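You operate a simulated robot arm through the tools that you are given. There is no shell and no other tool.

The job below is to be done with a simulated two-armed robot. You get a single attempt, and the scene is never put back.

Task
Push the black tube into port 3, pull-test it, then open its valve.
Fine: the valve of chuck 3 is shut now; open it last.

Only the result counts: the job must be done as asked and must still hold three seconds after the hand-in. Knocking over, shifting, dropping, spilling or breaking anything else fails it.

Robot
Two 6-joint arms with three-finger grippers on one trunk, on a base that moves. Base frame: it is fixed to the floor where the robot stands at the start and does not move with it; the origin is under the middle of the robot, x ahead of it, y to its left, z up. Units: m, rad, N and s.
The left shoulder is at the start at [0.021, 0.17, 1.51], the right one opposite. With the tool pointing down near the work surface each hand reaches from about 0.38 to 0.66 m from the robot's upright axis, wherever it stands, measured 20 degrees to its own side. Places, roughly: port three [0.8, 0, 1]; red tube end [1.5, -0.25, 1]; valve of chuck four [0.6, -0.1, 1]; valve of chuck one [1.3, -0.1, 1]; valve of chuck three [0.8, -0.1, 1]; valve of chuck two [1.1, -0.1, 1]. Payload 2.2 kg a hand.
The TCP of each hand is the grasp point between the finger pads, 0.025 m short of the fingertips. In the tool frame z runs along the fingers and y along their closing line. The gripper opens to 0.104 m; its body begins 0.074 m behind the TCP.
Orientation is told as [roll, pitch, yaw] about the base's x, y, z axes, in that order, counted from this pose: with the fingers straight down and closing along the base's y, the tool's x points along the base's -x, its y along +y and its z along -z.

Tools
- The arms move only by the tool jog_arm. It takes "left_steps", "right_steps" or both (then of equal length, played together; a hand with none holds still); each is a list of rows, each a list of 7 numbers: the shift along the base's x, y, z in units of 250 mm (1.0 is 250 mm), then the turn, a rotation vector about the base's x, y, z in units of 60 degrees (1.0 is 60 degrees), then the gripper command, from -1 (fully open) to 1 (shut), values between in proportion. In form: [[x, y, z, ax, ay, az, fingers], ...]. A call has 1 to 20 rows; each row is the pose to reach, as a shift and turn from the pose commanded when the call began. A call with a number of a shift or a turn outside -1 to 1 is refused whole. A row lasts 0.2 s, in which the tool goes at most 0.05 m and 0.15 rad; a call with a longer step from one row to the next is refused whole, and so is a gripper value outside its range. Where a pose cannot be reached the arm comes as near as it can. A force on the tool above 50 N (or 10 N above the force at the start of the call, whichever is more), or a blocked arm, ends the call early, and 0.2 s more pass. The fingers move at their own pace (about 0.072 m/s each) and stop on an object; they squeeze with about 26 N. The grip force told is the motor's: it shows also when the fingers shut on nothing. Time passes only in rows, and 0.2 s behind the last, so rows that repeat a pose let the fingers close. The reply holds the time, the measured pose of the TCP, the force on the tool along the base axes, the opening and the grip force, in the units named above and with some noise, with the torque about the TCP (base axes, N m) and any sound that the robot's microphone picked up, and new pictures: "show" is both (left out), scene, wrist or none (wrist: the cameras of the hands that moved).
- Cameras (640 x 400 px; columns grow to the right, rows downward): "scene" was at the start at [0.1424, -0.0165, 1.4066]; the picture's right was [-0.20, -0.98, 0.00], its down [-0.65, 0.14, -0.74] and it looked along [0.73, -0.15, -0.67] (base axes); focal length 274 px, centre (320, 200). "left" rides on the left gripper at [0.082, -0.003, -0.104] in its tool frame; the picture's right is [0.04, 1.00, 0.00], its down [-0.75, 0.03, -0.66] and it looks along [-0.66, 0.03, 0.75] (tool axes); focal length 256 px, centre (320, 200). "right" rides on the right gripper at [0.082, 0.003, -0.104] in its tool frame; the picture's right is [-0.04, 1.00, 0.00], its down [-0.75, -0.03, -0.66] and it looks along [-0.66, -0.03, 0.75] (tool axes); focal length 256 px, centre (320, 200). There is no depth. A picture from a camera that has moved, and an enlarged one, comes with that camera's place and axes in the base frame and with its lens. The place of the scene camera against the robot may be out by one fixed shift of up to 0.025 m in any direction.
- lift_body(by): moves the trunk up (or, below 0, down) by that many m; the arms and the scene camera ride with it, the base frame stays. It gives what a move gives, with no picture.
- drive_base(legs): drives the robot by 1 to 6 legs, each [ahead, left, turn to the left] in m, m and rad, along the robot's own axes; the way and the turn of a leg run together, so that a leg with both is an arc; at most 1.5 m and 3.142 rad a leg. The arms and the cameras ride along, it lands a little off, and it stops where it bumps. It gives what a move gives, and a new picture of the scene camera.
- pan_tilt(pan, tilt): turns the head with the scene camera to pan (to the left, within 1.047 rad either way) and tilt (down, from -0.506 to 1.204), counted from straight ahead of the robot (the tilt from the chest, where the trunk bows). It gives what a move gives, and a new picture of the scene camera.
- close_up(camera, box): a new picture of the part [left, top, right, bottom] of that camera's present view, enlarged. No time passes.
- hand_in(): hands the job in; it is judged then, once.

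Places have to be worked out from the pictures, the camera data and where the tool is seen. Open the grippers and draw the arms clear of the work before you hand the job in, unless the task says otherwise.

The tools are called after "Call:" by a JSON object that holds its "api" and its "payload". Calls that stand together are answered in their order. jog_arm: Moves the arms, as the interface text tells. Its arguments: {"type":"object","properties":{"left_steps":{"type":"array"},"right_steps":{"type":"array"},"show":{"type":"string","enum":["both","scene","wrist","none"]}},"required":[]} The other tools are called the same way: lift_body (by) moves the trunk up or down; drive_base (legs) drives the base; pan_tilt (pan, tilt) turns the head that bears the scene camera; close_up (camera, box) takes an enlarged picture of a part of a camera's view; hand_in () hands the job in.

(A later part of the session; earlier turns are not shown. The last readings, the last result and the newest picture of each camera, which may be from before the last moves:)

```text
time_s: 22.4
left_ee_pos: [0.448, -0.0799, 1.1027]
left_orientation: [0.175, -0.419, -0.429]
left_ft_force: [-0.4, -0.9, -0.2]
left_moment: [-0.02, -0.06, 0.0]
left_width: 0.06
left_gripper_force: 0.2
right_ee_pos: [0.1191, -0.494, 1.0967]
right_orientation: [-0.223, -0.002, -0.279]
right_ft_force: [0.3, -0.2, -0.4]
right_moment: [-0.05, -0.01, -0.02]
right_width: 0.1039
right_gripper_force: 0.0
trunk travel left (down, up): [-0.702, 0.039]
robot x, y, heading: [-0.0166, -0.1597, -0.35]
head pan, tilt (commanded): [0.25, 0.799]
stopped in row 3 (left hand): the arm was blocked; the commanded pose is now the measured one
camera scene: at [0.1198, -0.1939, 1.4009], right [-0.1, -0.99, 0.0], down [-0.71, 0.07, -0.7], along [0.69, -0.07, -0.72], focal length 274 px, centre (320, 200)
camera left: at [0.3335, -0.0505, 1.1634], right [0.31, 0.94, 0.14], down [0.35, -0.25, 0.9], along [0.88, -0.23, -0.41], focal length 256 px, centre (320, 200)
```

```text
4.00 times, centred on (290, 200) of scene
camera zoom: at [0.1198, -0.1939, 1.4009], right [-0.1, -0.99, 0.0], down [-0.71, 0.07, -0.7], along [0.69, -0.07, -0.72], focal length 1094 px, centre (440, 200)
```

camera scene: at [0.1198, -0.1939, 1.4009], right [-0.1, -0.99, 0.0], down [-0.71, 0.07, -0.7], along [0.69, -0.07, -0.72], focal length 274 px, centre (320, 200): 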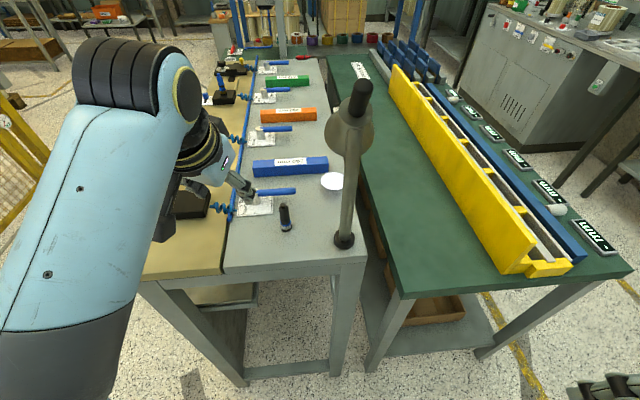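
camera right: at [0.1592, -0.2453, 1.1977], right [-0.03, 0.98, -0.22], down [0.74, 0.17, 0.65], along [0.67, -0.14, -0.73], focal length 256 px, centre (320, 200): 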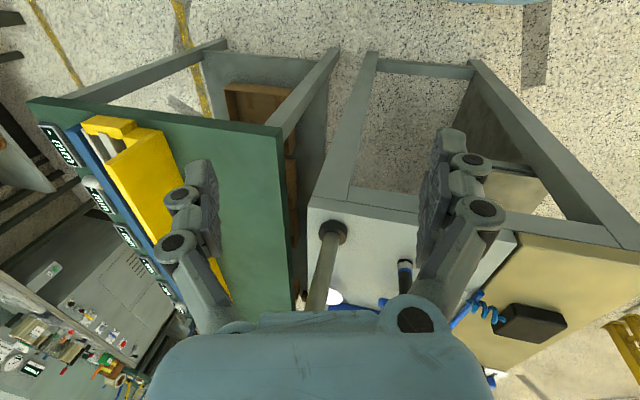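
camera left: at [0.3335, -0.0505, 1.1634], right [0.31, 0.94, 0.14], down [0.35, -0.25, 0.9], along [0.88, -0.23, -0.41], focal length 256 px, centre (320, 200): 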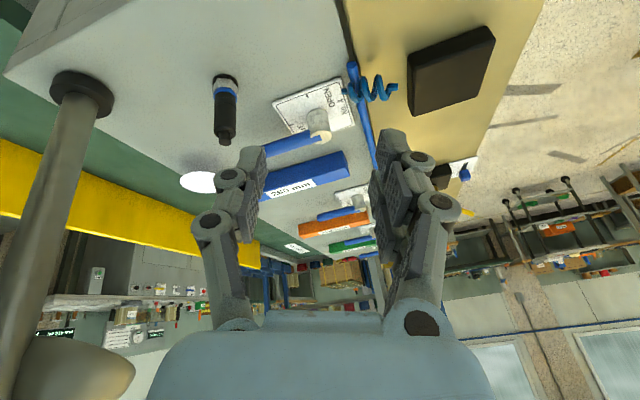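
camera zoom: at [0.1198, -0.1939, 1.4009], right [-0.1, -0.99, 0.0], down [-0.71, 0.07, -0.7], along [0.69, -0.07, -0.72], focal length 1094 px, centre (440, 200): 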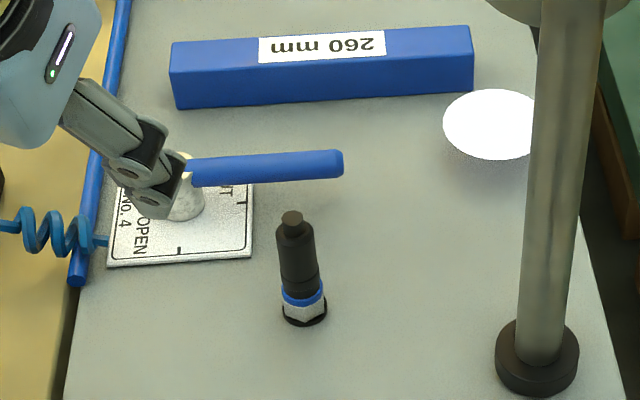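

The arm stalled again when moving toward the robot's middle, rolling about 0.18 rad. It looks like a wrist singularity rather than contact, as forces are about 0. I correct only the orientation here, slowly, to see whether it follows.

Call:
{"api": "jog_arm", "payload": {"left_steps": [[0, 0, 0, -0.05, 0.016, 0.003, -0.154], [0, 0, 0, -0.1, 0.032, 0.006, -0.154], [0, 0, 0, -0.146, 0.047, 0.009, -0.154], [0, 0, 0, -0.146, 0.047, 0.009, -0.154], [0, 0, 0, -0.146, 0.047, 0.009, -0.154]], "show": "scene"}}

```text
time_s: 23.6
left_ee_pos: [0.4467, -0.0798, 1.1018]
left_orientation: [-0.002, -0.431, -0.347]
left_ft_force: [-0.3, 0.2, 0.7]
left_moment: [-0.01, 0.03, -0.03]
left_width: 0.0598
left_gripper_force: 0.0
right_ee_pos: [0.119, -0.4954, 1.0982]
right_orientation: [-0.223, -0.001, -0.281]
right_ft_force: [-0.9, 0.6, -0.1]
right_moment: [-0.03, 0.03, -0.03]
right_width: 0.104
right_gripper_force: 0.1
trunk travel left (down, up): [-0.702, 0.039]
robot x, y, heading: [-0.0157, -0.1632, -0.35]
head pan, tilt (commanded): [0.25, 0.799]
camera scene: at [0.1194, -0.1938, 1.4009], right [-0.1, -0.99, 0.0], down [-0.71, 0.07, -0.7], along [0.69, -0.07, -0.72], focal length 274 px, centre (320, 200)
```

scene: 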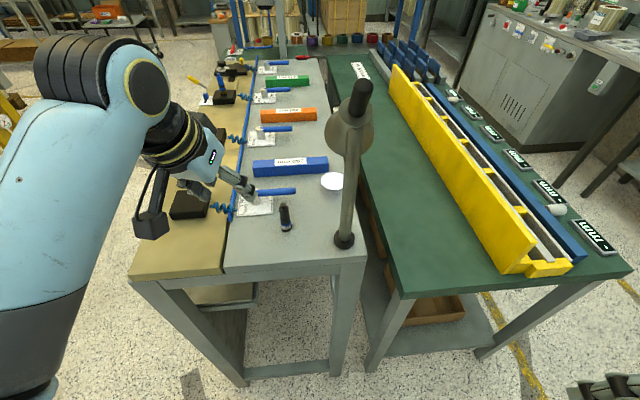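

Orientation recovered. I move slowly sideways toward the stand-off at [0.436, -0.146, 1.11].

Call:
{"api": "jog_arm", "payload": {"left_steps": [[-0.006, -0.04, 0.006, 0, 0, 0, -0.154], [-0.012, -0.08, 0.012, 0, 0, 0, -0.154], [-0.018, -0.12, 0.018, 0, 0, 0, -0.154], [-0.024, -0.16, 0.024, 0, 0, 0, -0.154], [-0.03, -0.2, 0.03, 0, 0, 0, -0.154], [-0.036, -0.24, 0.036, 0, 0, 0, -0.154], [-0.044, -0.264, 0.044, 0, 0, 0, -0.154], [-0.044, -0.264, 0.044, 0, 0, 0, -0.154]], "show": "both"}}

```text
time_s: 25.2
left_ee_pos: [0.454, -0.0834, 1.1016]
left_orientation: [0.17, -0.412, -0.425]
left_ft_force: [-0.6, 0.9, 0.3]
left_moment: [0.02, 0.02, 0.0]
left_width: 0.0601
left_gripper_force: 0.1
right_ee_pos: [0.1196, -0.4941, 1.0972]
right_orientation: [-0.221, -0.002, -0.28]
right_ft_force: [-0.2, 0.3, 0.5]
right_moment: [0.01, 0.0, -0.02]
right_width: 0.1042
right_gripper_force: 0.0
trunk travel left (down, up): [-0.702, 0.039]
robot x, y, heading: [-0.0151, -0.1627, -0.352]
head pan, tilt (commanded): [0.25, 0.799]
stopped in row 7 (left hand): the arm was blocked; the commanded pose is now the measured one
camera scene: at [0.1195, -0.1936, 1.4009], right [-0.1, -0.99, 0.0], down [-0.71, 0.07, -0.7], along [0.69, -0.07, -0.72], focal length 274 px, centre (320, 200)
camera left: at [0.3396, -0.0549, 1.1629], right [0.31, 0.94, 0.14], down [0.36, -0.25, 0.9], along [0.88, -0.23, -0.41], focal length 256 px, centre (320, 200)
```

scene: 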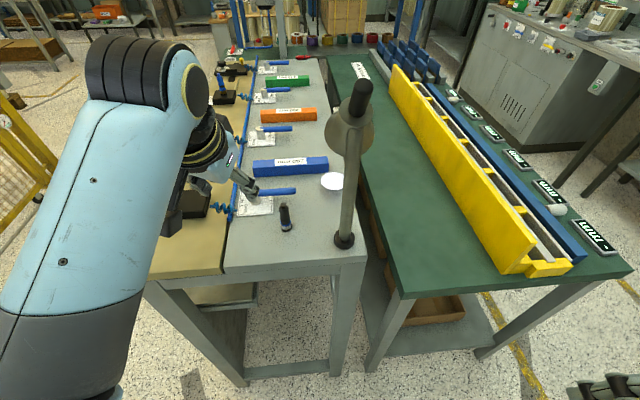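
left: 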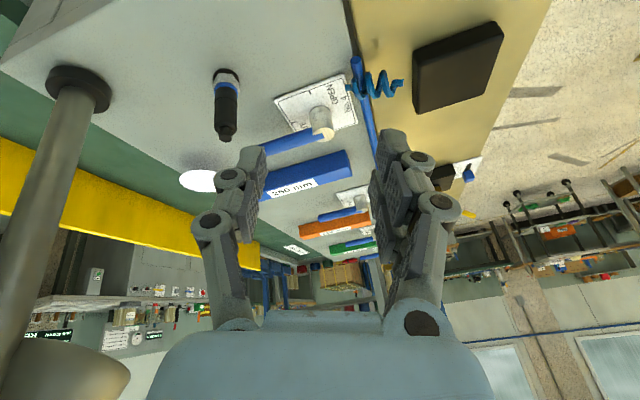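

It stalls again once the hand is less than about 0.22 m left of the robot's midline, so that is a real limit of this pose. I draw the hand back and straighten it. Then I'll shift the robot about 8 cm to the right so the tube lies further to its left.

Call:
{"api": "jog_arm", "payload": {"left_steps": [[-0.05, 0.03, 0.03, -0.05, 0.016, 0.003, -0.154], [-0.1, 0.07, 0.06, -0.1, 0.032, 0.006, -0.154], [-0.15, 0.1, 0.09, -0.146, 0.047, 0.009, -0.154], [-0.195, 0.131, 0.12, -0.146, 0.047, 0.009, -0.154], [-0.195, 0.131, 0.12, -0.146, 0.047, 0.009, -0.154]], "show": "none"}}

```text
time_s: 26.4
left_ee_pos: [0.404, -0.0531, 1.1319]
left_orientation: [-0.01, -0.423, -0.342]
left_ft_force: [-0.1, -0.2, -0.5]
left_moment: [0.02, 0.05, 0.01]
left_width: 0.0597
left_gripper_force: 0.0
right_ee_pos: [0.1193, -0.496, 1.0976]
right_orientation: [-0.221, -0.003, -0.281]
right_ft_force: [0.0, 0.6, 0.0]
right_moment: [0.01, 0.03, -0.02]
right_width: 0.104
right_gripper_force: 0.0
trunk travel left (down, up): [-0.702, 0.039]
robot x, y, heading: [-0.0145, -0.1651, -0.35]
head pan, tilt (commanded): [0.25, 0.799]
```

Pose is clean again. I strafe the robot right by 8 cm.

Call:
{"api": "drive_base", "payload": {"legs": [[0.018, -0.08, 0]]}}

```text
time_s: 27.4
left_ee_pos: [0.3938, -0.1346, 1.1313]
left_orientation: [-0.006, -0.422, -0.342]
left_ft_force: [0.5, -0.4, 1.1]
left_moment: [0.06, 0.02, 0.01]
left_width: 0.0599
left_gripper_force: 0.1
right_ee_pos: [0.1083, -0.5767, 1.0972]
right_orientation: [-0.221, -0.002, -0.281]
right_ft_force: [0.3, -0.4, 0.6]
right_moment: [0.02, 0.0, -0.02]
right_width: 0.1039
right_gripper_force: 0.1
trunk travel left (down, up): [-0.702, 0.039]
robot x, y, heading: [-0.0238, -0.247, -0.356]
head pan, tilt (commanded): [0.25, 0.799]
camera scene: at [0.1087, -0.2771, 1.4009], right [-0.1, -0.99, 0.0], down [-0.71, 0.07, -0.7], along [0.69, -0.07, -0.72], focal length 274 px, centre (320, 200)
```

scene: 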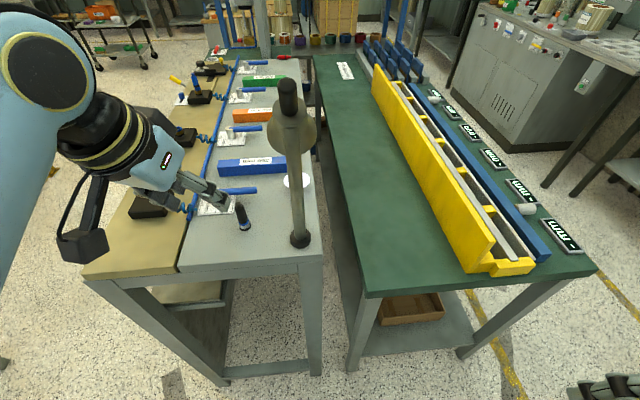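

The hand is now at [0.394, -0.135, 1.131] with the tube straight ahead of it. I move forward to the 12 cm stand-off and look with the wrist camera.

Call:
{"api": "jog_arm", "payload": {"left_steps": [[0.06, -0.015, -0.025, 0, 0, 0, -0.154], [0.12, -0.03, -0.05, 0, 0, 0, -0.154], [0.168, -0.044, -0.074, 0, 0, 0, -0.154], [0.168, -0.044, -0.074, 0, 0, 0, -0.154]], "show": "both"}}

Call:
{"api": "close_up", "payload": {"camera": "left", "box": [230, 0, 410, 200]}}

```text
time_s: 28.4
left_ee_pos: [0.4366, -0.1443, 1.114]
left_orientation: [-0.008, -0.425, -0.342]
left_ft_force: [-0.1, -0.2, -0.1]
left_moment: [-0.02, 0.01, 0.02]
left_width: 0.0602
left_gripper_force: 0.0
right_ee_pos: [0.1083, -0.5754, 1.097]
right_orientation: [-0.222, -0.001, -0.281]
right_ft_force: [0.1, 0.4, -0.7]
right_moment: [-0.02, 0.02, 0.0]
right_width: 0.104
right_gripper_force: 0.0
trunk travel left (down, up): [-0.702, 0.039]
robot x, y, heading: [-0.0283, -0.2436, -0.353]
head pan, tilt (commanded): [0.25, 0.799]
camera scene: at [0.1087, -0.2755, 1.401], right [-0.1, -0.99, 0.0], down [-0.71, 0.07, -0.7], along [0.69, -0.07, -0.72], focal length 274 px, centre (320, 200)
camera left: at [0.3244, -0.1071, 1.1758], right [0.3, 0.95, -0.02], down [0.41, -0.11, 0.91], along [0.86, -0.29, -0.42], focal length 256 px, centre (320, 200)
```

scene: 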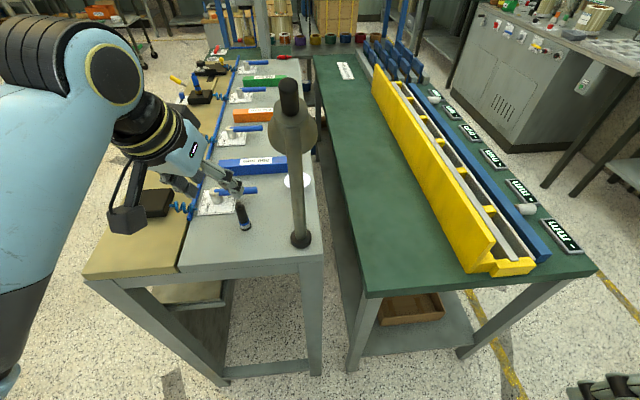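
left: 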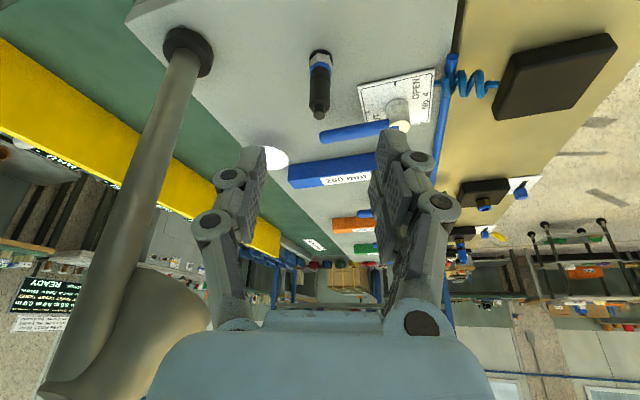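

```text
2.00 times, centred on (320, 100) of left
camera zoom: at [0.3244, -0.1071, 1.1758], right [0.3, 0.95, -0.02], down [0.41, -0.11, 0.91], along [0.86, -0.29, -0.42], focal length 512 px, centre (320, 400)
```

zoom: 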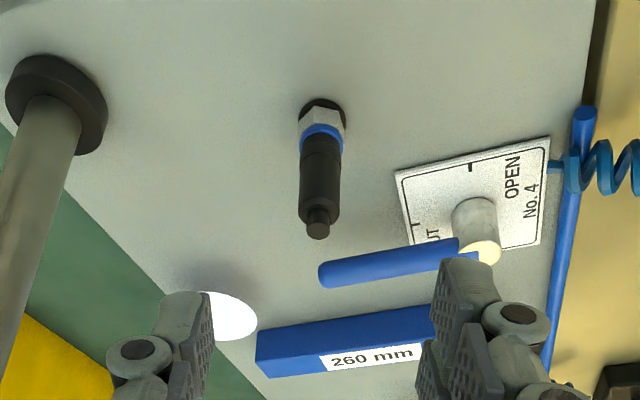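

Triangulating two wrist views puts the tube axis at [0.481, -0.161], top 1.024, shoulder 1.011 and collar top 0.974. I go down the tool line to about 3 cm short of the grasp and check alignment.

Call:
{"api": "jog_arm", "payload": {"left_steps": [[0.022, -0.008, -0.054, 0, 0, 0, -0.154], [0.044, -0.016, -0.108, 0, 0, 0, -0.154], [0.067, -0.024, -0.162, 0, 0, 0, -0.154], [0.089, -0.033, -0.216, 0, 0, 0, -0.154], [0.111, -0.041, -0.27, 0, 0, 0, -0.154], [0.133, -0.049, -0.324, 0, 0, 0, -0.154], [0.133, -0.049, -0.324, 0, 0, 0, -0.154]], "show": "both"}}

Call:
{"api": "close_up", "payload": {"camera": "left", "box": [210, 40, 430, 220]}}

Call:
{"api": "close_up", "payload": {"camera": "scene", "box": [190, 150, 320, 260]}}

```text
time_s: 30.0
left_ee_pos: [0.4697, -0.1576, 1.0317]
left_orientation: [-0.01, -0.424, -0.342]
left_ft_force: [0.2, -0.5, 0.5]
left_moment: [0.01, 0.01, 0.0]
left_width: 0.0598
left_gripper_force: 0.0
right_ee_pos: [0.1102, -0.5771, 1.0973]
right_orientation: [-0.222, -0.001, -0.283]
right_ft_force: [-0.7, -0.3, -0.7]
right_moment: [-0.02, 0.02, 0.0]
right_width: 0.104
right_gripper_force: 0.0
trunk travel left (down, up): [-0.702, 0.039]
robot x, y, heading: [-0.0255, -0.2429, -0.349]
head pan, tilt (commanded): [0.25, 0.799]
camera scene: at [0.1088, -0.2754, 1.401], right [-0.1, -0.99, 0.0], down [-0.71, 0.07, -0.7], along [0.69, -0.07, -0.72], focal length 274 px, centre (320, 200)
camera left: at [0.3578, -0.1199, 1.0938], right [0.3, 0.95, -0.02], down [0.41, -0.11, 0.91], along [0.86, -0.29, -0.42], focal length 256 px, centre (320, 200)
```

scene: 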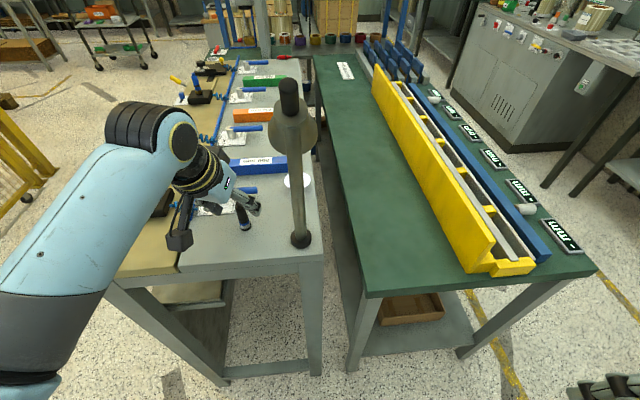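
left: 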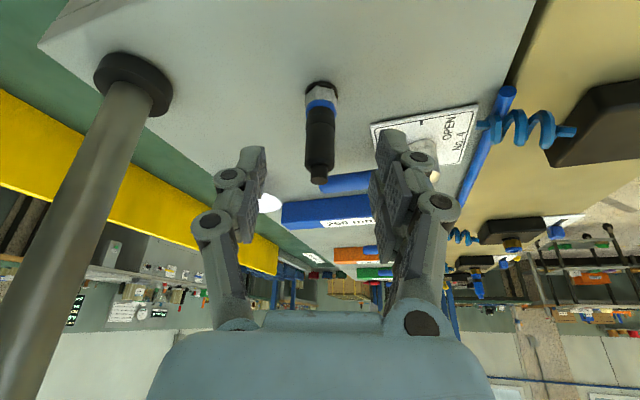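

```text
2.22 times, centred on (320, 130) of left
camera zoom: at [0.3578, -0.1199, 1.0938], right [0.3, 0.95, -0.02], down [0.41, -0.11, 0.91], along [0.86, -0.29, -0.42], focal length 569 px, centre (320, 356)
```

zoom: 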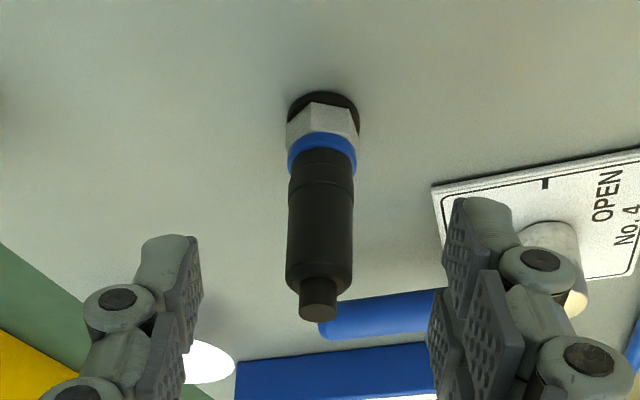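

```text
3.64 times, centred on (255, 205) of scene
camera zoom: at [0.1088, -0.2754, 1.401], right [-0.1, -0.99, 0.0], down [-0.71, 0.07, -0.7], along [0.69, -0.07, -0.72], focal length 995 px, centre (556, 182)
```

zoom: 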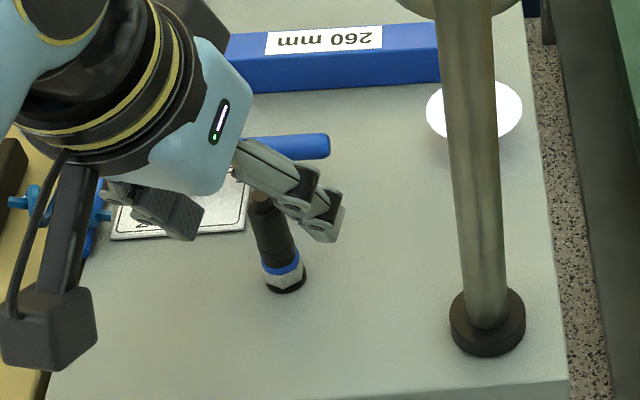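

The tube is centred between the pads; the refined axis is [0.481, -0.161]. I make the last 3 cm and close on the body above the ring.

Call:
{"api": "jog_arm", "payload": {"left_steps": [[0.015, -0.006, -0.036, 0, 0, 0, -0.154], [0.03, -0.012, -0.072, 0, 0, 0, -0.154], [0.045, -0.018, -0.108, 0, 0, 0, -0.154], [0.045, -0.018, -0.108, 0, 0, 0, -0.154]], "show": "both"}}

Call:
{"api": "close_up", "payload": {"camera": "left", "box": [210, 60, 430, 240]}}

```text
time_s: 31.0
left_ee_pos: [0.4788, -0.1621, 1.0056]
left_orientation: [-0.009, -0.425, -0.341]
left_ft_force: [-1.3, -0.5, 0.8]
left_moment: [0.0, -0.02, 0.03]
left_width: 0.0598
left_gripper_force: 0.0
right_ee_pos: [0.1094, -0.5746, 1.0977]
right_orientation: [-0.221, -0.003, -0.281]
right_ft_force: [0.3, -0.2, -0.8]
right_moment: [0.02, -0.01, 0.0]
right_width: 0.1038
right_gripper_force: 0.1
trunk travel left (down, up): [-0.702, 0.039]
robot x, y, heading: [-0.0266, -0.2431, -0.352]
head pan, tilt (commanded): [0.25, 0.799]
camera scene: at [0.1088, -0.2754, 1.4009], right [-0.1, -0.99, 0.0], down [-0.71, 0.07, -0.7], along [0.69, -0.07, -0.72], focal length 274 px, centre (320, 200)
camera left: at [0.3689, -0.1242, 1.0673], right [0.3, 0.95, -0.02], down [0.41, -0.11, 0.91], along [0.86, -0.29, -0.42], focal length 256 px, centre (320, 200)
```

scene: 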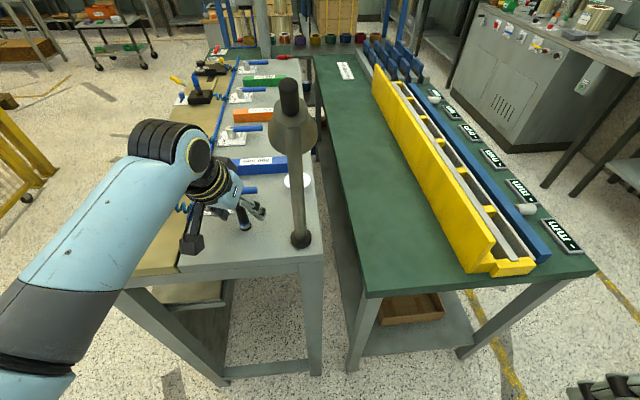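
left: 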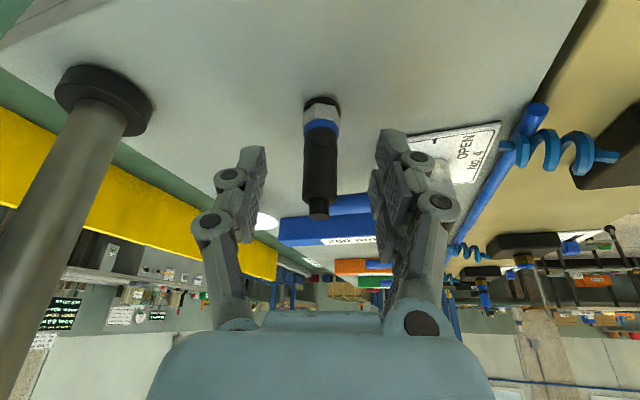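

```text
2.22 times, centred on (320, 150) of left
camera zoom: at [0.3689, -0.1242, 1.0673], right [0.3, 0.95, -0.02], down [0.41, -0.11, 0.91], along [0.86, -0.29, -0.42], focal length 569 px, centre (320, 311)
```

zoom: 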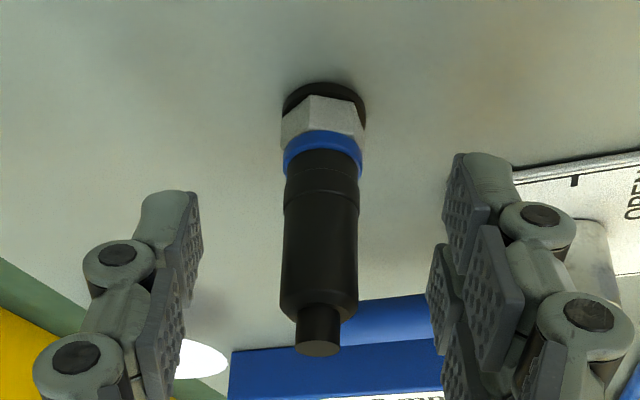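

The tube is centred between the pads and the fingertips sit just above the blue collar. I nudge up 2 mm and close the gripper.

Call:
{"api": "jog_arm", "payload": {"left_steps": [[0.008, -0.003, 0.008, 0, 0, 0, -0.154], [0.008, -0.003, 0.008, 0, 0, 0, 0.3], [0.008, -0.003, 0.008, 0, 0, 0, 0.6], [0.008, -0.003, 0.008, 0, 0, 0, 1], [0.008, -0.003, 0.008, 0, 0, 0, 1], [0.008, -0.003, 0.008, 0, 0, 0, 1]], "show": "wrist"}}

Call:
{"api": "close_up", "payload": {"camera": "left", "box": [210, 60, 430, 240]}}

```text
time_s: 32.4
left_ee_pos: [0.4811, -0.1629, 1.0062]
left_orientation: [-0.008, -0.423, -0.343]
left_ft_force: [-0.3, 0.4, 0.6]
left_moment: [0.0, -0.02, -0.03]
left_width: 0.0166
left_gripper_force: 25.9
right_ee_pos: [0.1089, -0.5755, 1.0982]
right_orientation: [-0.221, -0.003, -0.282]
right_ft_force: [-0.2, -0.2, -0.2]
right_moment: [0.0, -0.02, 0.03]
right_width: 0.1039
right_gripper_force: 0.1
trunk travel left (down, up): [-0.702, 0.039]
robot x, y, heading: [-0.0262, -0.2438, -0.35]
head pan, tilt (commanded): [0.25, 0.799]
camera left: at [0.371, -0.1252, 1.0693], right [0.3, 0.95, -0.02], down [0.41, -0.11, 0.91], along [0.86, -0.29, -0.42], focal length 256 px, centre (320, 200)
```

left: 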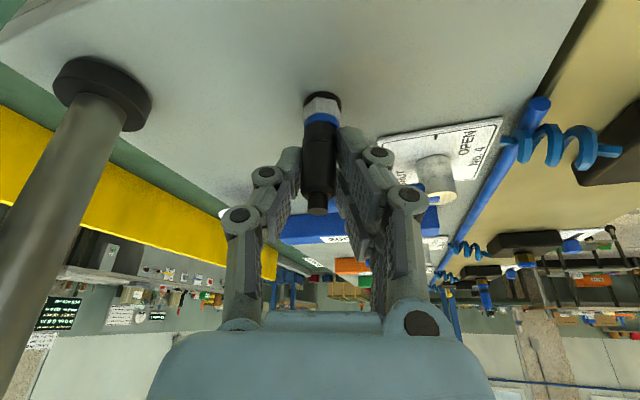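

```text
2.22 times, centred on (320, 150) of left
camera zoom: at [0.371, -0.1252, 1.0693], right [0.3, 0.95, -0.02], down [0.41, -0.11, 0.91], along [0.86, -0.29, -0.42], focal length 569 px, centre (320, 311)
```

zoom: 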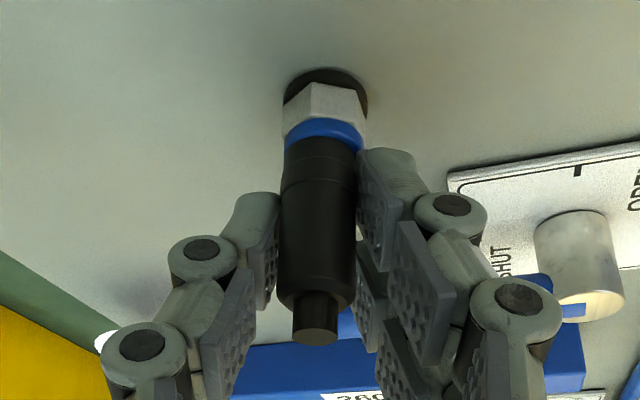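

Gripped: width 16.6 mm at 26 N, with no side force. I pull straight up gently by 6 mm and watch the force and whether the tube leaves the holder.

Call:
{"api": "jog_arm", "payload": {"left_steps": [[0, 0, 0.008, 0, 0, 0, 1], [0, 0, 0.016, 0, 0, 0, 1], [0, 0, 0.024, 0, 0, 0, 1], [0, 0, 0.024, 0, 0, 0, 1]], "show": "wrist"}}

Call:
{"api": "close_up", "payload": {"camera": "left", "box": [210, 60, 430, 240]}}

```text
time_s: 33.4
left_ee_pos: [0.4822, -0.1611, 1.0131]
left_orientation: [-0.008, -0.423, -0.342]
left_ft_force: [0.1, 0.2, 0.0]
left_moment: [0.0, -0.02, 0.0]
left_width: 0.0165
left_gripper_force: 25.9
right_ee_pos: [0.1087, -0.5767, 1.0974]
right_orientation: [-0.222, -0.002, -0.28]
right_ft_force: [0.6, 0.0, 0.6]
right_moment: [0.02, -0.02, 0.03]
right_width: 0.104
right_gripper_force: 0.0
trunk travel left (down, up): [-0.702, 0.039]
robot x, y, heading: [-0.0266, -0.2435, -0.351]
head pan, tilt (commanded): [0.25, 0.799]
camera left: at [0.3707, -0.125, 1.0752], right [0.3, 0.95, -0.02], down [0.41, -0.11, 0.91], along [0.86, -0.29, -0.42], focal length 256 px, centre (320, 200)
```

left: 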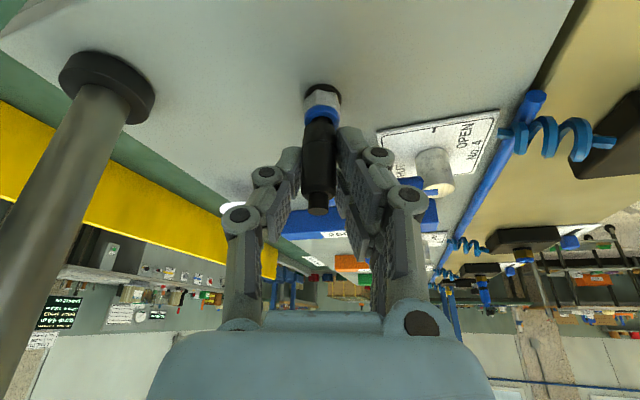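

```text
2.22 times, centred on (320, 150) of left
camera zoom: at [0.3707, -0.125, 1.0752], right [0.3, 0.95, -0.02], down [0.41, -0.11, 0.91], along [0.86, -0.29, -0.42], focal length 569 px, centre (320, 311)
```

zoom: 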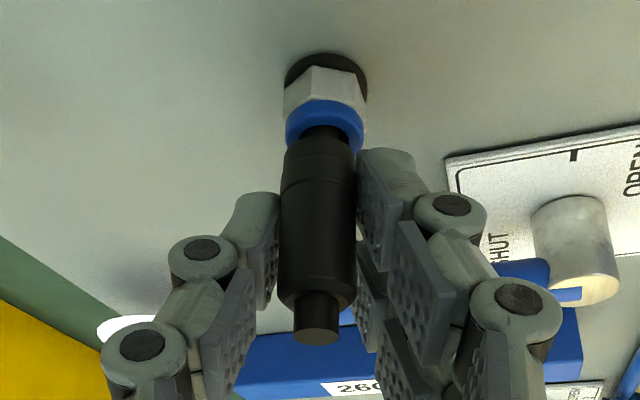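

The tube slides out freely with no force, showing a narrower spigot below. I lift another 5 cm and look at the spigot's length.

Call:
{"api": "jog_arm", "payload": {"left_steps": [[0, 0, 0.04, 0, 0, 0, 1], [0, 0, 0.08, 0, 0, 0, 1], [0, 0, 0.12, 0, 0, 0, 1], [0, 0, 0.16, 0, 0, 0, 1], [0, 0, 0.2, 0, 0, 0, 1], [0, 0, 0.24, 0, 0, 0, 1]], "show": "both"}}

Call:
{"api": "close_up", "payload": {"camera": "left", "box": [240, 60, 410, 230]}}

Call:
{"api": "close_up", "payload": {"camera": "scene", "box": [190, 150, 310, 250]}}

```text
time_s: 34.8
left_ee_pos: [0.4826, -0.1616, 1.0725]
left_orientation: [-0.009, -0.422, -0.342]
left_ft_force: [0.0, -0.2, -0.2]
left_moment: [0.01, 0.05, -0.02]
left_width: 0.0164
left_gripper_force: 26.5
right_ee_pos: [0.109, -0.5756, 1.0968]
right_orientation: [-0.223, -0.001, -0.281]
right_ft_force: [0.1, -0.2, 0.0]
right_moment: [-0.04, -0.02, -0.03]
right_width: 0.1039
right_gripper_force: 0.0
trunk travel left (down, up): [-0.702, 0.039]
robot x, y, heading: [-0.0265, -0.2452, -0.353]
head pan, tilt (commanded): [0.25, 0.799]
camera scene: at [0.109, -0.2755, 1.4009], right [-0.1, -0.99, 0.0], down [-0.71, 0.07, -0.7], along [0.69, -0.07, -0.72], focal length 274 px, centre (320, 200)
camera left: at [0.3705, -0.1247, 1.1351], right [0.3, 0.95, -0.03], down [0.41, -0.11, 0.91], along [0.86, -0.29, -0.42], focal length 256 px, centre (320, 200)
```

scene: 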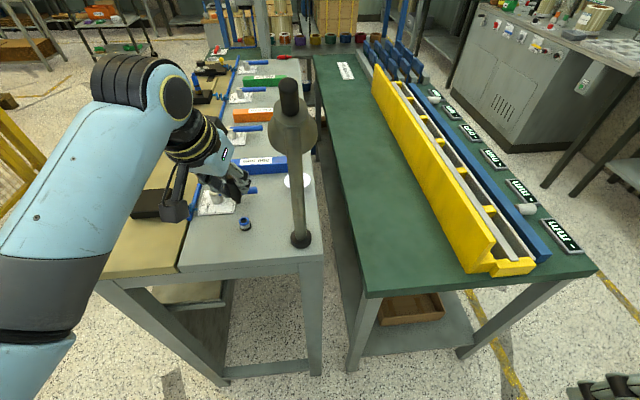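
left: 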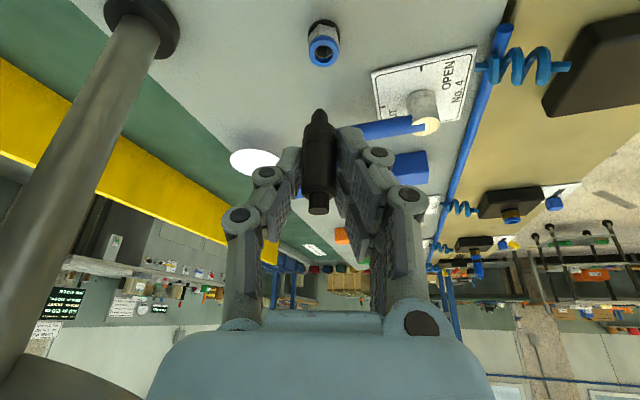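

```text
2.35 times, centred on (325, 145) of left
camera zoom: at [0.3705, -0.1247, 1.1351], right [0.3, 0.95, -0.03], down [0.41, -0.11, 0.91], along [0.86, -0.29, -0.42], focal length 602 px, centre (308, 329)
```

zoom: 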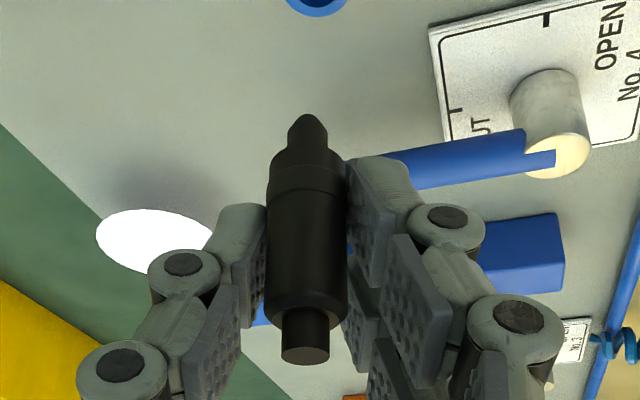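

```text
4.00 times, centred on (250, 200) of scene
camera zoom: at [0.109, -0.2755, 1.4009], right [-0.1, -0.99, 0.0], down [-0.71, 0.07, -0.7], along [0.69, -0.07, -0.72], focal length 1094 px, centre (600, 200)
```

zoom: 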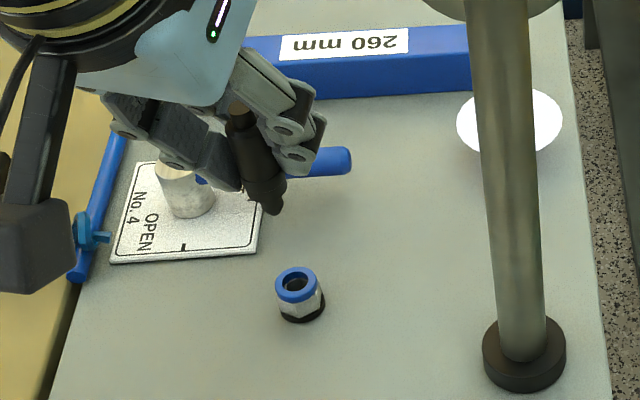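

The tube is out: a tapered spigot of about 15 mm under a 16.6 mm body, and the holder stands undisturbed. I draw the hand back and up, away from the lamp and bench, before driving.

Call:
{"api": "jog_arm", "payload": {"left_steps": [[-0.03, 0.01, 0.04, 0, 0, 0, 1], [-0.09, 0.03, 0.08, 0, 0, 0, 1], [-0.16, 0.06, 0.12, 0, 0, 0, 1], [-0.23, 0.085, 0.16, 0, 0, 0, 1], [-0.3, 0.11, 0.2, 0, 0, 0, 1], [-0.36, 0.13, 0.22, 0, 0, 0, 1]], "show": "none"}}

Call:
{"api": "drive_base", "payload": {"legs": [[-0.15, 0, 0]]}}

```text
time_s: 36.2
left_ee_pos: [0.3902, -0.1295, 1.1288]
left_orientation: [-0.01, -0.424, -0.341]
left_ft_force: [-0.5, 0.2, -0.4]
left_moment: [-0.03, -0.02, 0.02]
left_width: 0.0161
left_gripper_force: 25.6
right_ee_pos: [0.1079, -0.5763, 1.0973]
right_orientation: [-0.223, -0.002, -0.28]
right_ft_force: [-0.4, -0.3, 0.2]
right_moment: [0.0, 0.0, 0.01]
right_width: 0.1041
right_gripper_force: 0.2
trunk travel left (down, up): [-0.702, 0.039]
robot x, y, heading: [-0.0301, -0.2417, -0.348]
head pan, tilt (commanded): [0.25, 0.799]
```

```text
time_s: 37.6
left_ee_pos: [0.2511, -0.078, 1.1283]
left_orientation: [-0.008, -0.426, -0.341]
left_ft_force: [-1.1, -0.1, -0.7]
left_moment: [0.02, -0.01, 0.02]
left_width: 0.0163
left_gripper_force: 26.4
right_ee_pos: [-0.0319, -0.5247, 1.0985]
right_orientation: [-0.222, -0.002, -0.282]
right_ft_force: [-1.4, 0.5, 0.5]
right_moment: [0.0, -0.04, 0.01]
right_width: 0.104
right_gripper_force: 0.0
trunk travel left (down, up): [-0.702, 0.039]
robot x, y, heading: [-0.1708, -0.1922, -0.35]
head pan, tilt (commanded): [0.25, 0.799]
camera scene: at [-0.0324, -0.2237, 1.401], right [-0.1, -0.99, 0.0], down [-0.71, 0.07, -0.7], along [0.69, -0.07, -0.72], focal length 274 px, centre (320, 200)
```

scene: 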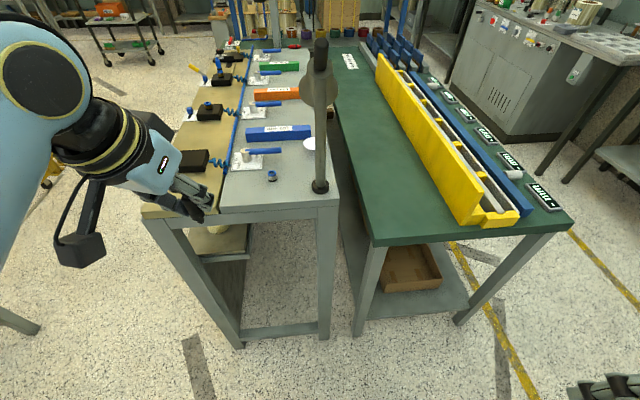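

The tube is held firmly. I straighten the heading to 0 and strafe left into line with the aisle.

Call:
{"api": "drive_base", "payload": {"legs": [[0, 0, 0.35], [0, 0.75, 0]]}}

```text
time_s: 42.8
left_ee_pos: [0.1888, 0.8039, 1.1283]
left_orientation: [-0.008, -0.424, 0.007]
left_ft_force: [0.3, -0.5, 0.0]
left_moment: [-0.02, -0.01, -0.02]
left_width: 0.0158
left_gripper_force: 26.3
right_ee_pos: [0.0743, 0.2893, 1.0979]
right_orientation: [-0.222, -0.001, 0.068]
right_ft_force: [0.7, -0.3, -1.6]
right_moment: [-0.02, 0.02, 0.02]
right_width: 0.104
right_gripper_force: 0.0
trunk travel left (down, up): [-0.702, 0.039]
robot x, y, heading: [-0.1688, 0.5523, -0.001]
head pan, tilt (commanded): [0.25, 0.799]
camera scene: at [-0.0285, 0.5743, 1.4009], right [0.24, -0.97, 0.0], down [-0.7, -0.18, -0.7], along [0.68, 0.17, -0.72], focal length 274 px, centre (320, 200)
```

scene: 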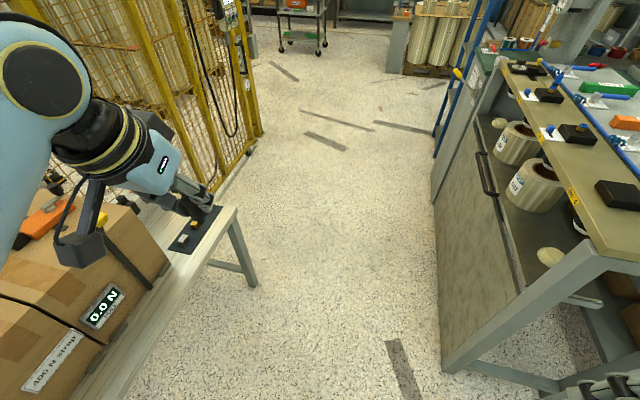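

The aisle ahead is clear, with the left bench at y > 1.07 and the work bench at y < 0.13. I drive ahead 0.72 m and then turn right to face the bench.

Call:
{"api": "drive_base", "payload": {"legs": [[0.72, 0, 0]]}}

Call:
{"api": "drive_base", "payload": {"legs": [[0, 0, -1.57]]}}

```text
time_s: 46.7
left_ee_pos: [0.9107, 0.8012, 1.1282]
left_orientation: [-0.009, -0.421, 0.005]
left_ft_force: [-0.5, -0.7, -0.4]
left_moment: [-0.03, 0.03, 0.04]
left_width: 0.0154
left_gripper_force: 26.0
right_ee_pos: [0.7945, 0.2841, 1.0984]
right_orientation: [-0.222, -0.003, 0.066]
right_ft_force: [-0.2, -0.3, -0.4]
right_moment: [-0.01, 0.01, -0.02]
right_width: 0.1039
right_gripper_force: 0.1
trunk travel left (down, up): [-0.702, 0.039]
robot x, y, heading: [0.5552, 0.5518, -0.005]
head pan, tilt (commanded): [0.25, 0.799]
camera scene: at [0.6927, 0.5709, 1.4009], right [0.24, -0.97, 0.0], down [-0.7, -0.17, -0.7], along [0.68, 0.17, -0.72], focal length 274 px, centre (320, 200)
```

scene: 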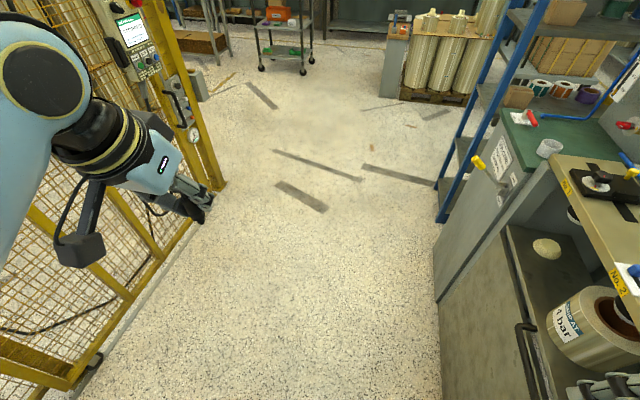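

```text
time_s: 50.9
left_ee_pos: [0.8049, 0.1958, 1.1279]
left_orientation: [-0.009, -0.425, -1.561]
left_ft_force: [0.2, -0.8, 0.2]
left_moment: [-0.02, 0.01, 0.0]
left_width: 0.0156
left_gripper_force: 25.8
right_ee_pos: [0.2891, 0.3094, 1.0984]
right_orientation: [-0.222, -0.002, -1.5]
right_ft_force: [-0.1, 0.1, -0.5]
right_moment: [0.0, -0.01, 0.02]
right_width: 0.104
right_gripper_force: 0.0
trunk travel left (down, up): [-0.702, 0.039]
robot x, y, heading: [0.5549, 0.549, -1.572]
head pan, tilt (commanded): [0.25, 0.799]
camera scene: at [0.5637, 0.4033, 1.4009], right [-0.97, -0.25, 0.0], down [-0.18, 0.69, -0.7], along [0.17, -0.68, -0.72], focal length 274 px, centre (320, 200)
```

scene: 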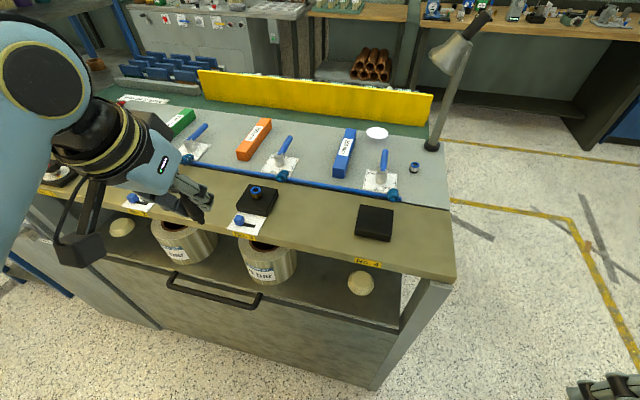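

I'm now facing the bench from the aisle, with the hand at [0.805, 0.196, 1.128]. I check the held tube and the port in the wrist and scene views.

Call:
{"api": "close_up", "payload": {"camera": "left", "box": [0, 0, 640, 400]}}

Call:
{"api": "close_up", "payload": {"camera": "left", "box": [240, 60, 410, 230]}}

Call:
{"api": "close_up", "payload": {"camera": "scene", "box": [190, 110, 350, 240]}}

```text
1.00 times, centred on (320, 200) of left (not enlarged: the box is as wide or as high as the picture)
camera zoom: at [0.8015, 0.3139, 1.1901], right [1.0, 0.04, -0.02], down [0.04, -0.42, 0.91], along [0.03, -0.91, -0.42], focal length 256 px, centre (320, 200)
```

zoom: 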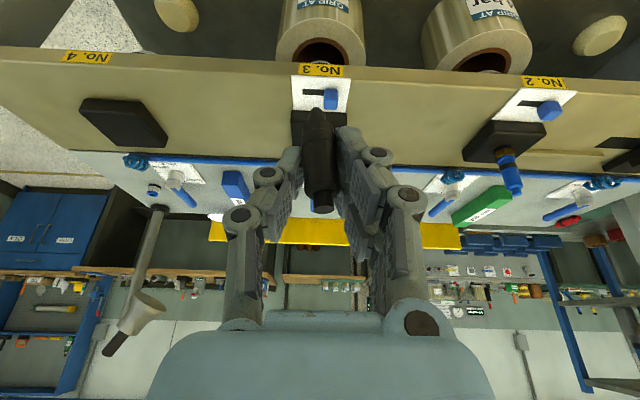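

```text
2.35 times, centred on (325, 145) of left
camera zoom: at [0.8015, 0.3139, 1.1901], right [1.0, 0.04, -0.02], down [0.04, -0.42, 0.91], along [0.03, -0.91, -0.42], focal length 602 px, centre (308, 329)
```

zoom: 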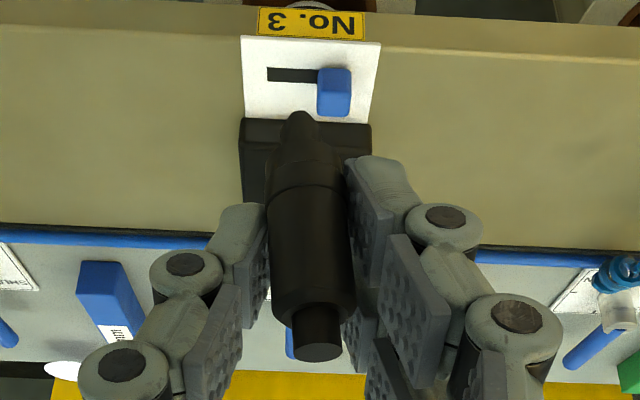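

```text
3.08 times, centred on (270, 175) of scene
camera zoom: at [0.5637, 0.4033, 1.4009], right [-0.97, -0.25, 0.0], down [-0.18, 0.69, -0.7], along [0.17, -0.68, -0.72], focal length 842 px, centre (474, 277)
```

zoom: 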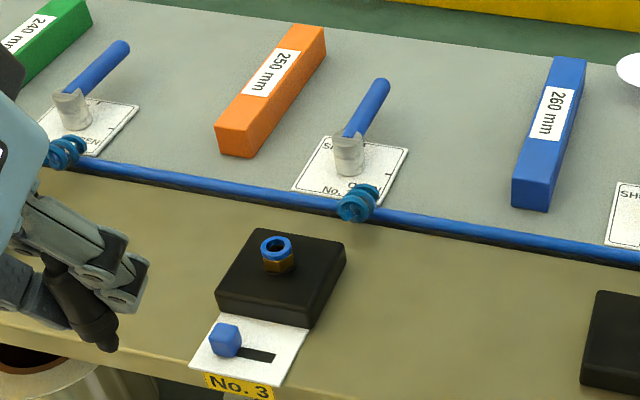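

The tube leans about 0.09 rad in the grip, top toward +x, so I'll tilt the hand to bring it upright. I move in above the chuck so the port shows past the tube tip, and apply the tilt correction.

Call:
{"api": "jog_arm", "payload": {"left_steps": [[-0.004, -0.077, 0.03, 0, -0.02, 0, 1], [-0.008, -0.154, 0.06, 0, -0.04, 0, 1], [-0.012, -0.231, 0.08, 0, -0.06, 0, 1], [-0.016, -0.308, 0.088, 0, -0.08, 0, 1], [-0.02, -0.384, 0.088, 0, -0.086, 0, 1], [-0.02, -0.384, 0.088, 0, -0.086, 0, 1]], "show": "both"}}

Call:
{"api": "close_up", "payload": {"camera": "left", "box": [230, 20, 410, 230]}}

Call:
{"api": "close_up", "payload": {"camera": "scene", "box": [190, 110, 350, 240]}}

```text
time_s: 52.3
left_ee_pos: [0.8002, 0.1, 1.1489]
left_orientation: [0.09, -0.421, -1.603]
left_ft_force: [-0.5, 0.8, 0.6]
left_moment: [0.02, -0.01, -0.02]
left_width: 0.013
left_gripper_force: 26.3
right_ee_pos: [0.2892, 0.3096, 1.0981]
right_orientation: [-0.222, -0.001, -1.5]
right_ft_force: [-0.5, 0.0, -0.4]
right_moment: [-0.01, -0.02, -0.01]
right_width: 0.1037
right_gripper_force: 0.1
trunk travel left (down, up): [-0.702, 0.039]
robot x, y, heading: [0.5554, 0.551, -1.569]
head pan, tilt (commanded): [0.25, 0.799]
camera scene: at [0.5637, 0.4037, 1.401], right [-0.97, -0.25, 0.0], down [-0.18, 0.69, -0.7], along [0.17, -0.68, -0.72], focal length 274 px, centre (320, 200)
camera left: at [0.7911, 0.218, 1.2111], right [1.0, 0.04, 0.07], down [-0.04, -0.42, 0.91], along [0.06, -0.91, -0.41], focal length 256 px, centre (320, 200)
```

scene: 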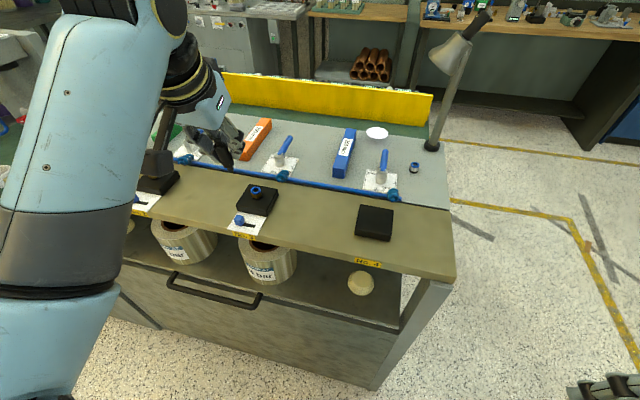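
left: 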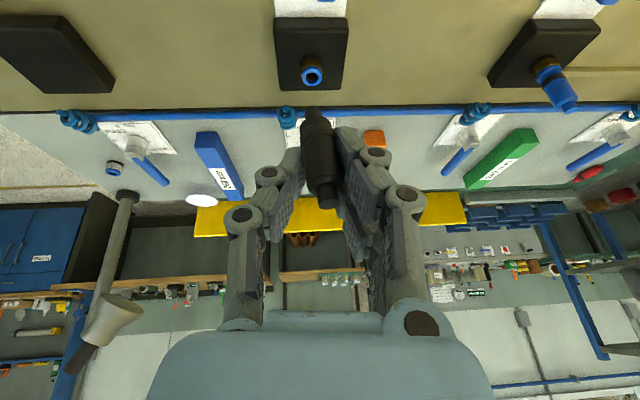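

```text
1.90 times, centred on (320, 125) of left
camera zoom: at [0.7911, 0.218, 1.2111], right [1.0, 0.04, 0.07], down [-0.04, -0.42, 0.91], along [0.06, -0.91, -0.41], focal length 488 px, centre (320, 343)
```

zoom: 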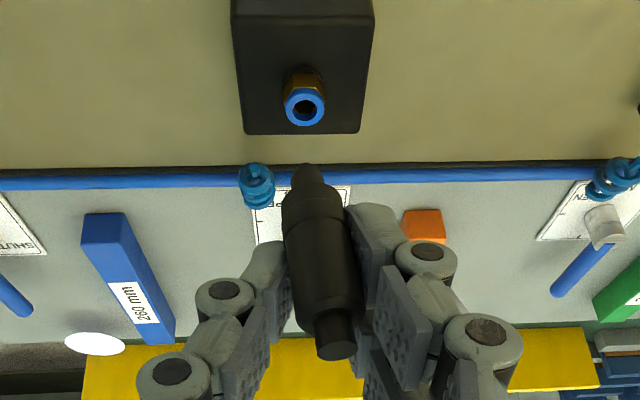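

```text
3.08 times, centred on (270, 175) of scene
camera zoom: at [0.5637, 0.4037, 1.401], right [-0.97, -0.25, 0.0], down [-0.18, 0.69, -0.7], along [0.17, -0.68, -0.72], focal length 842 px, centre (474, 277)
```

zoom: 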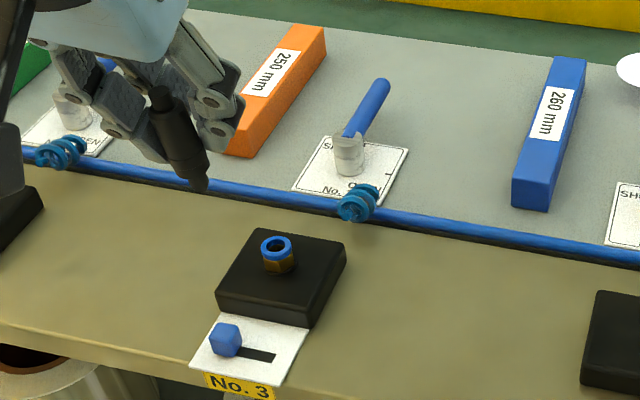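

The tube is slowly turning in the grip, with the width down to 13 mm and a lean of about 0.19 rad relative to the hand. I test whether commanding a width just under the present one eases the squeeze and stops the creep.

Call:
{"api": "jog_arm", "payload": {"left_steps": [[0, 0, 0, 0, 0, 0, 0.77], [0, 0, 0, 0, 0, 0, 0.77]], "show": "wrist"}}

Call:
{"api": "close_up", "payload": {"camera": "left", "box": [230, 20, 410, 230]}}

```text
time_s: 52.9
left_ee_pos: [0.8001, 0.1001, 1.149]
left_orientation: [0.089, -0.422, -1.602]
left_ft_force: [0.2, -0.8, 0.6]
left_moment: [0.04, 0.0, -0.01]
left_width: 0.0131
left_gripper_force: 1.0
right_ee_pos: [0.2888, 0.3101, 1.0975]
right_orientation: [-0.222, -0.002, -1.5]
right_ft_force: [-1.3, 0.2, -0.3]
right_moment: [-0.01, 0.03, -0.02]
right_width: 0.1043
right_gripper_force: 0.0
trunk travel left (down, up): [-0.702, 0.039]
robot x, y, heading: [0.5512, 0.5503, -1.567]
head pan, tilt (commanded): [0.25, 0.799]
camera left: at [0.791, 0.2178, 1.2109], right [1.0, 0.04, 0.07], down [-0.04, -0.42, 0.91], along [0.06, -0.91, -0.41], focal length 256 px, centre (320, 200)
```

left: 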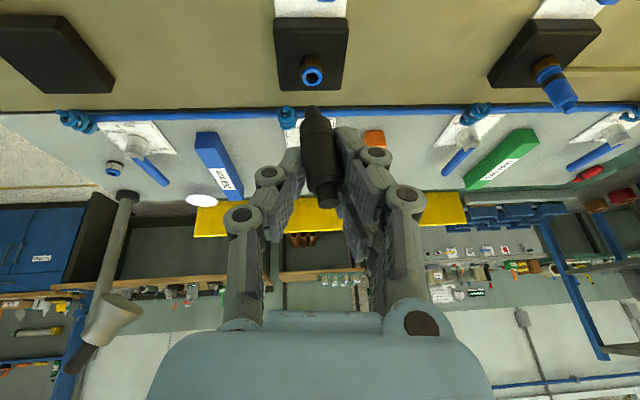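

```text
1.90 times, centred on (320, 125) of left
camera zoom: at [0.791, 0.2178, 1.2109], right [1.0, 0.04, 0.07], down [-0.04, -0.42, 0.91], along [0.06, -0.91, -0.41], focal length 488 px, centre (320, 343)
```

zoom: 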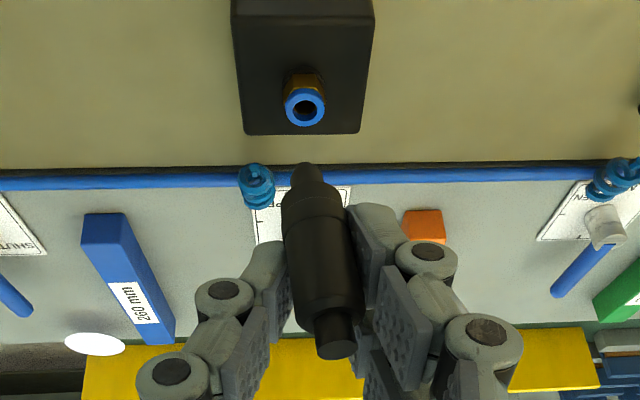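

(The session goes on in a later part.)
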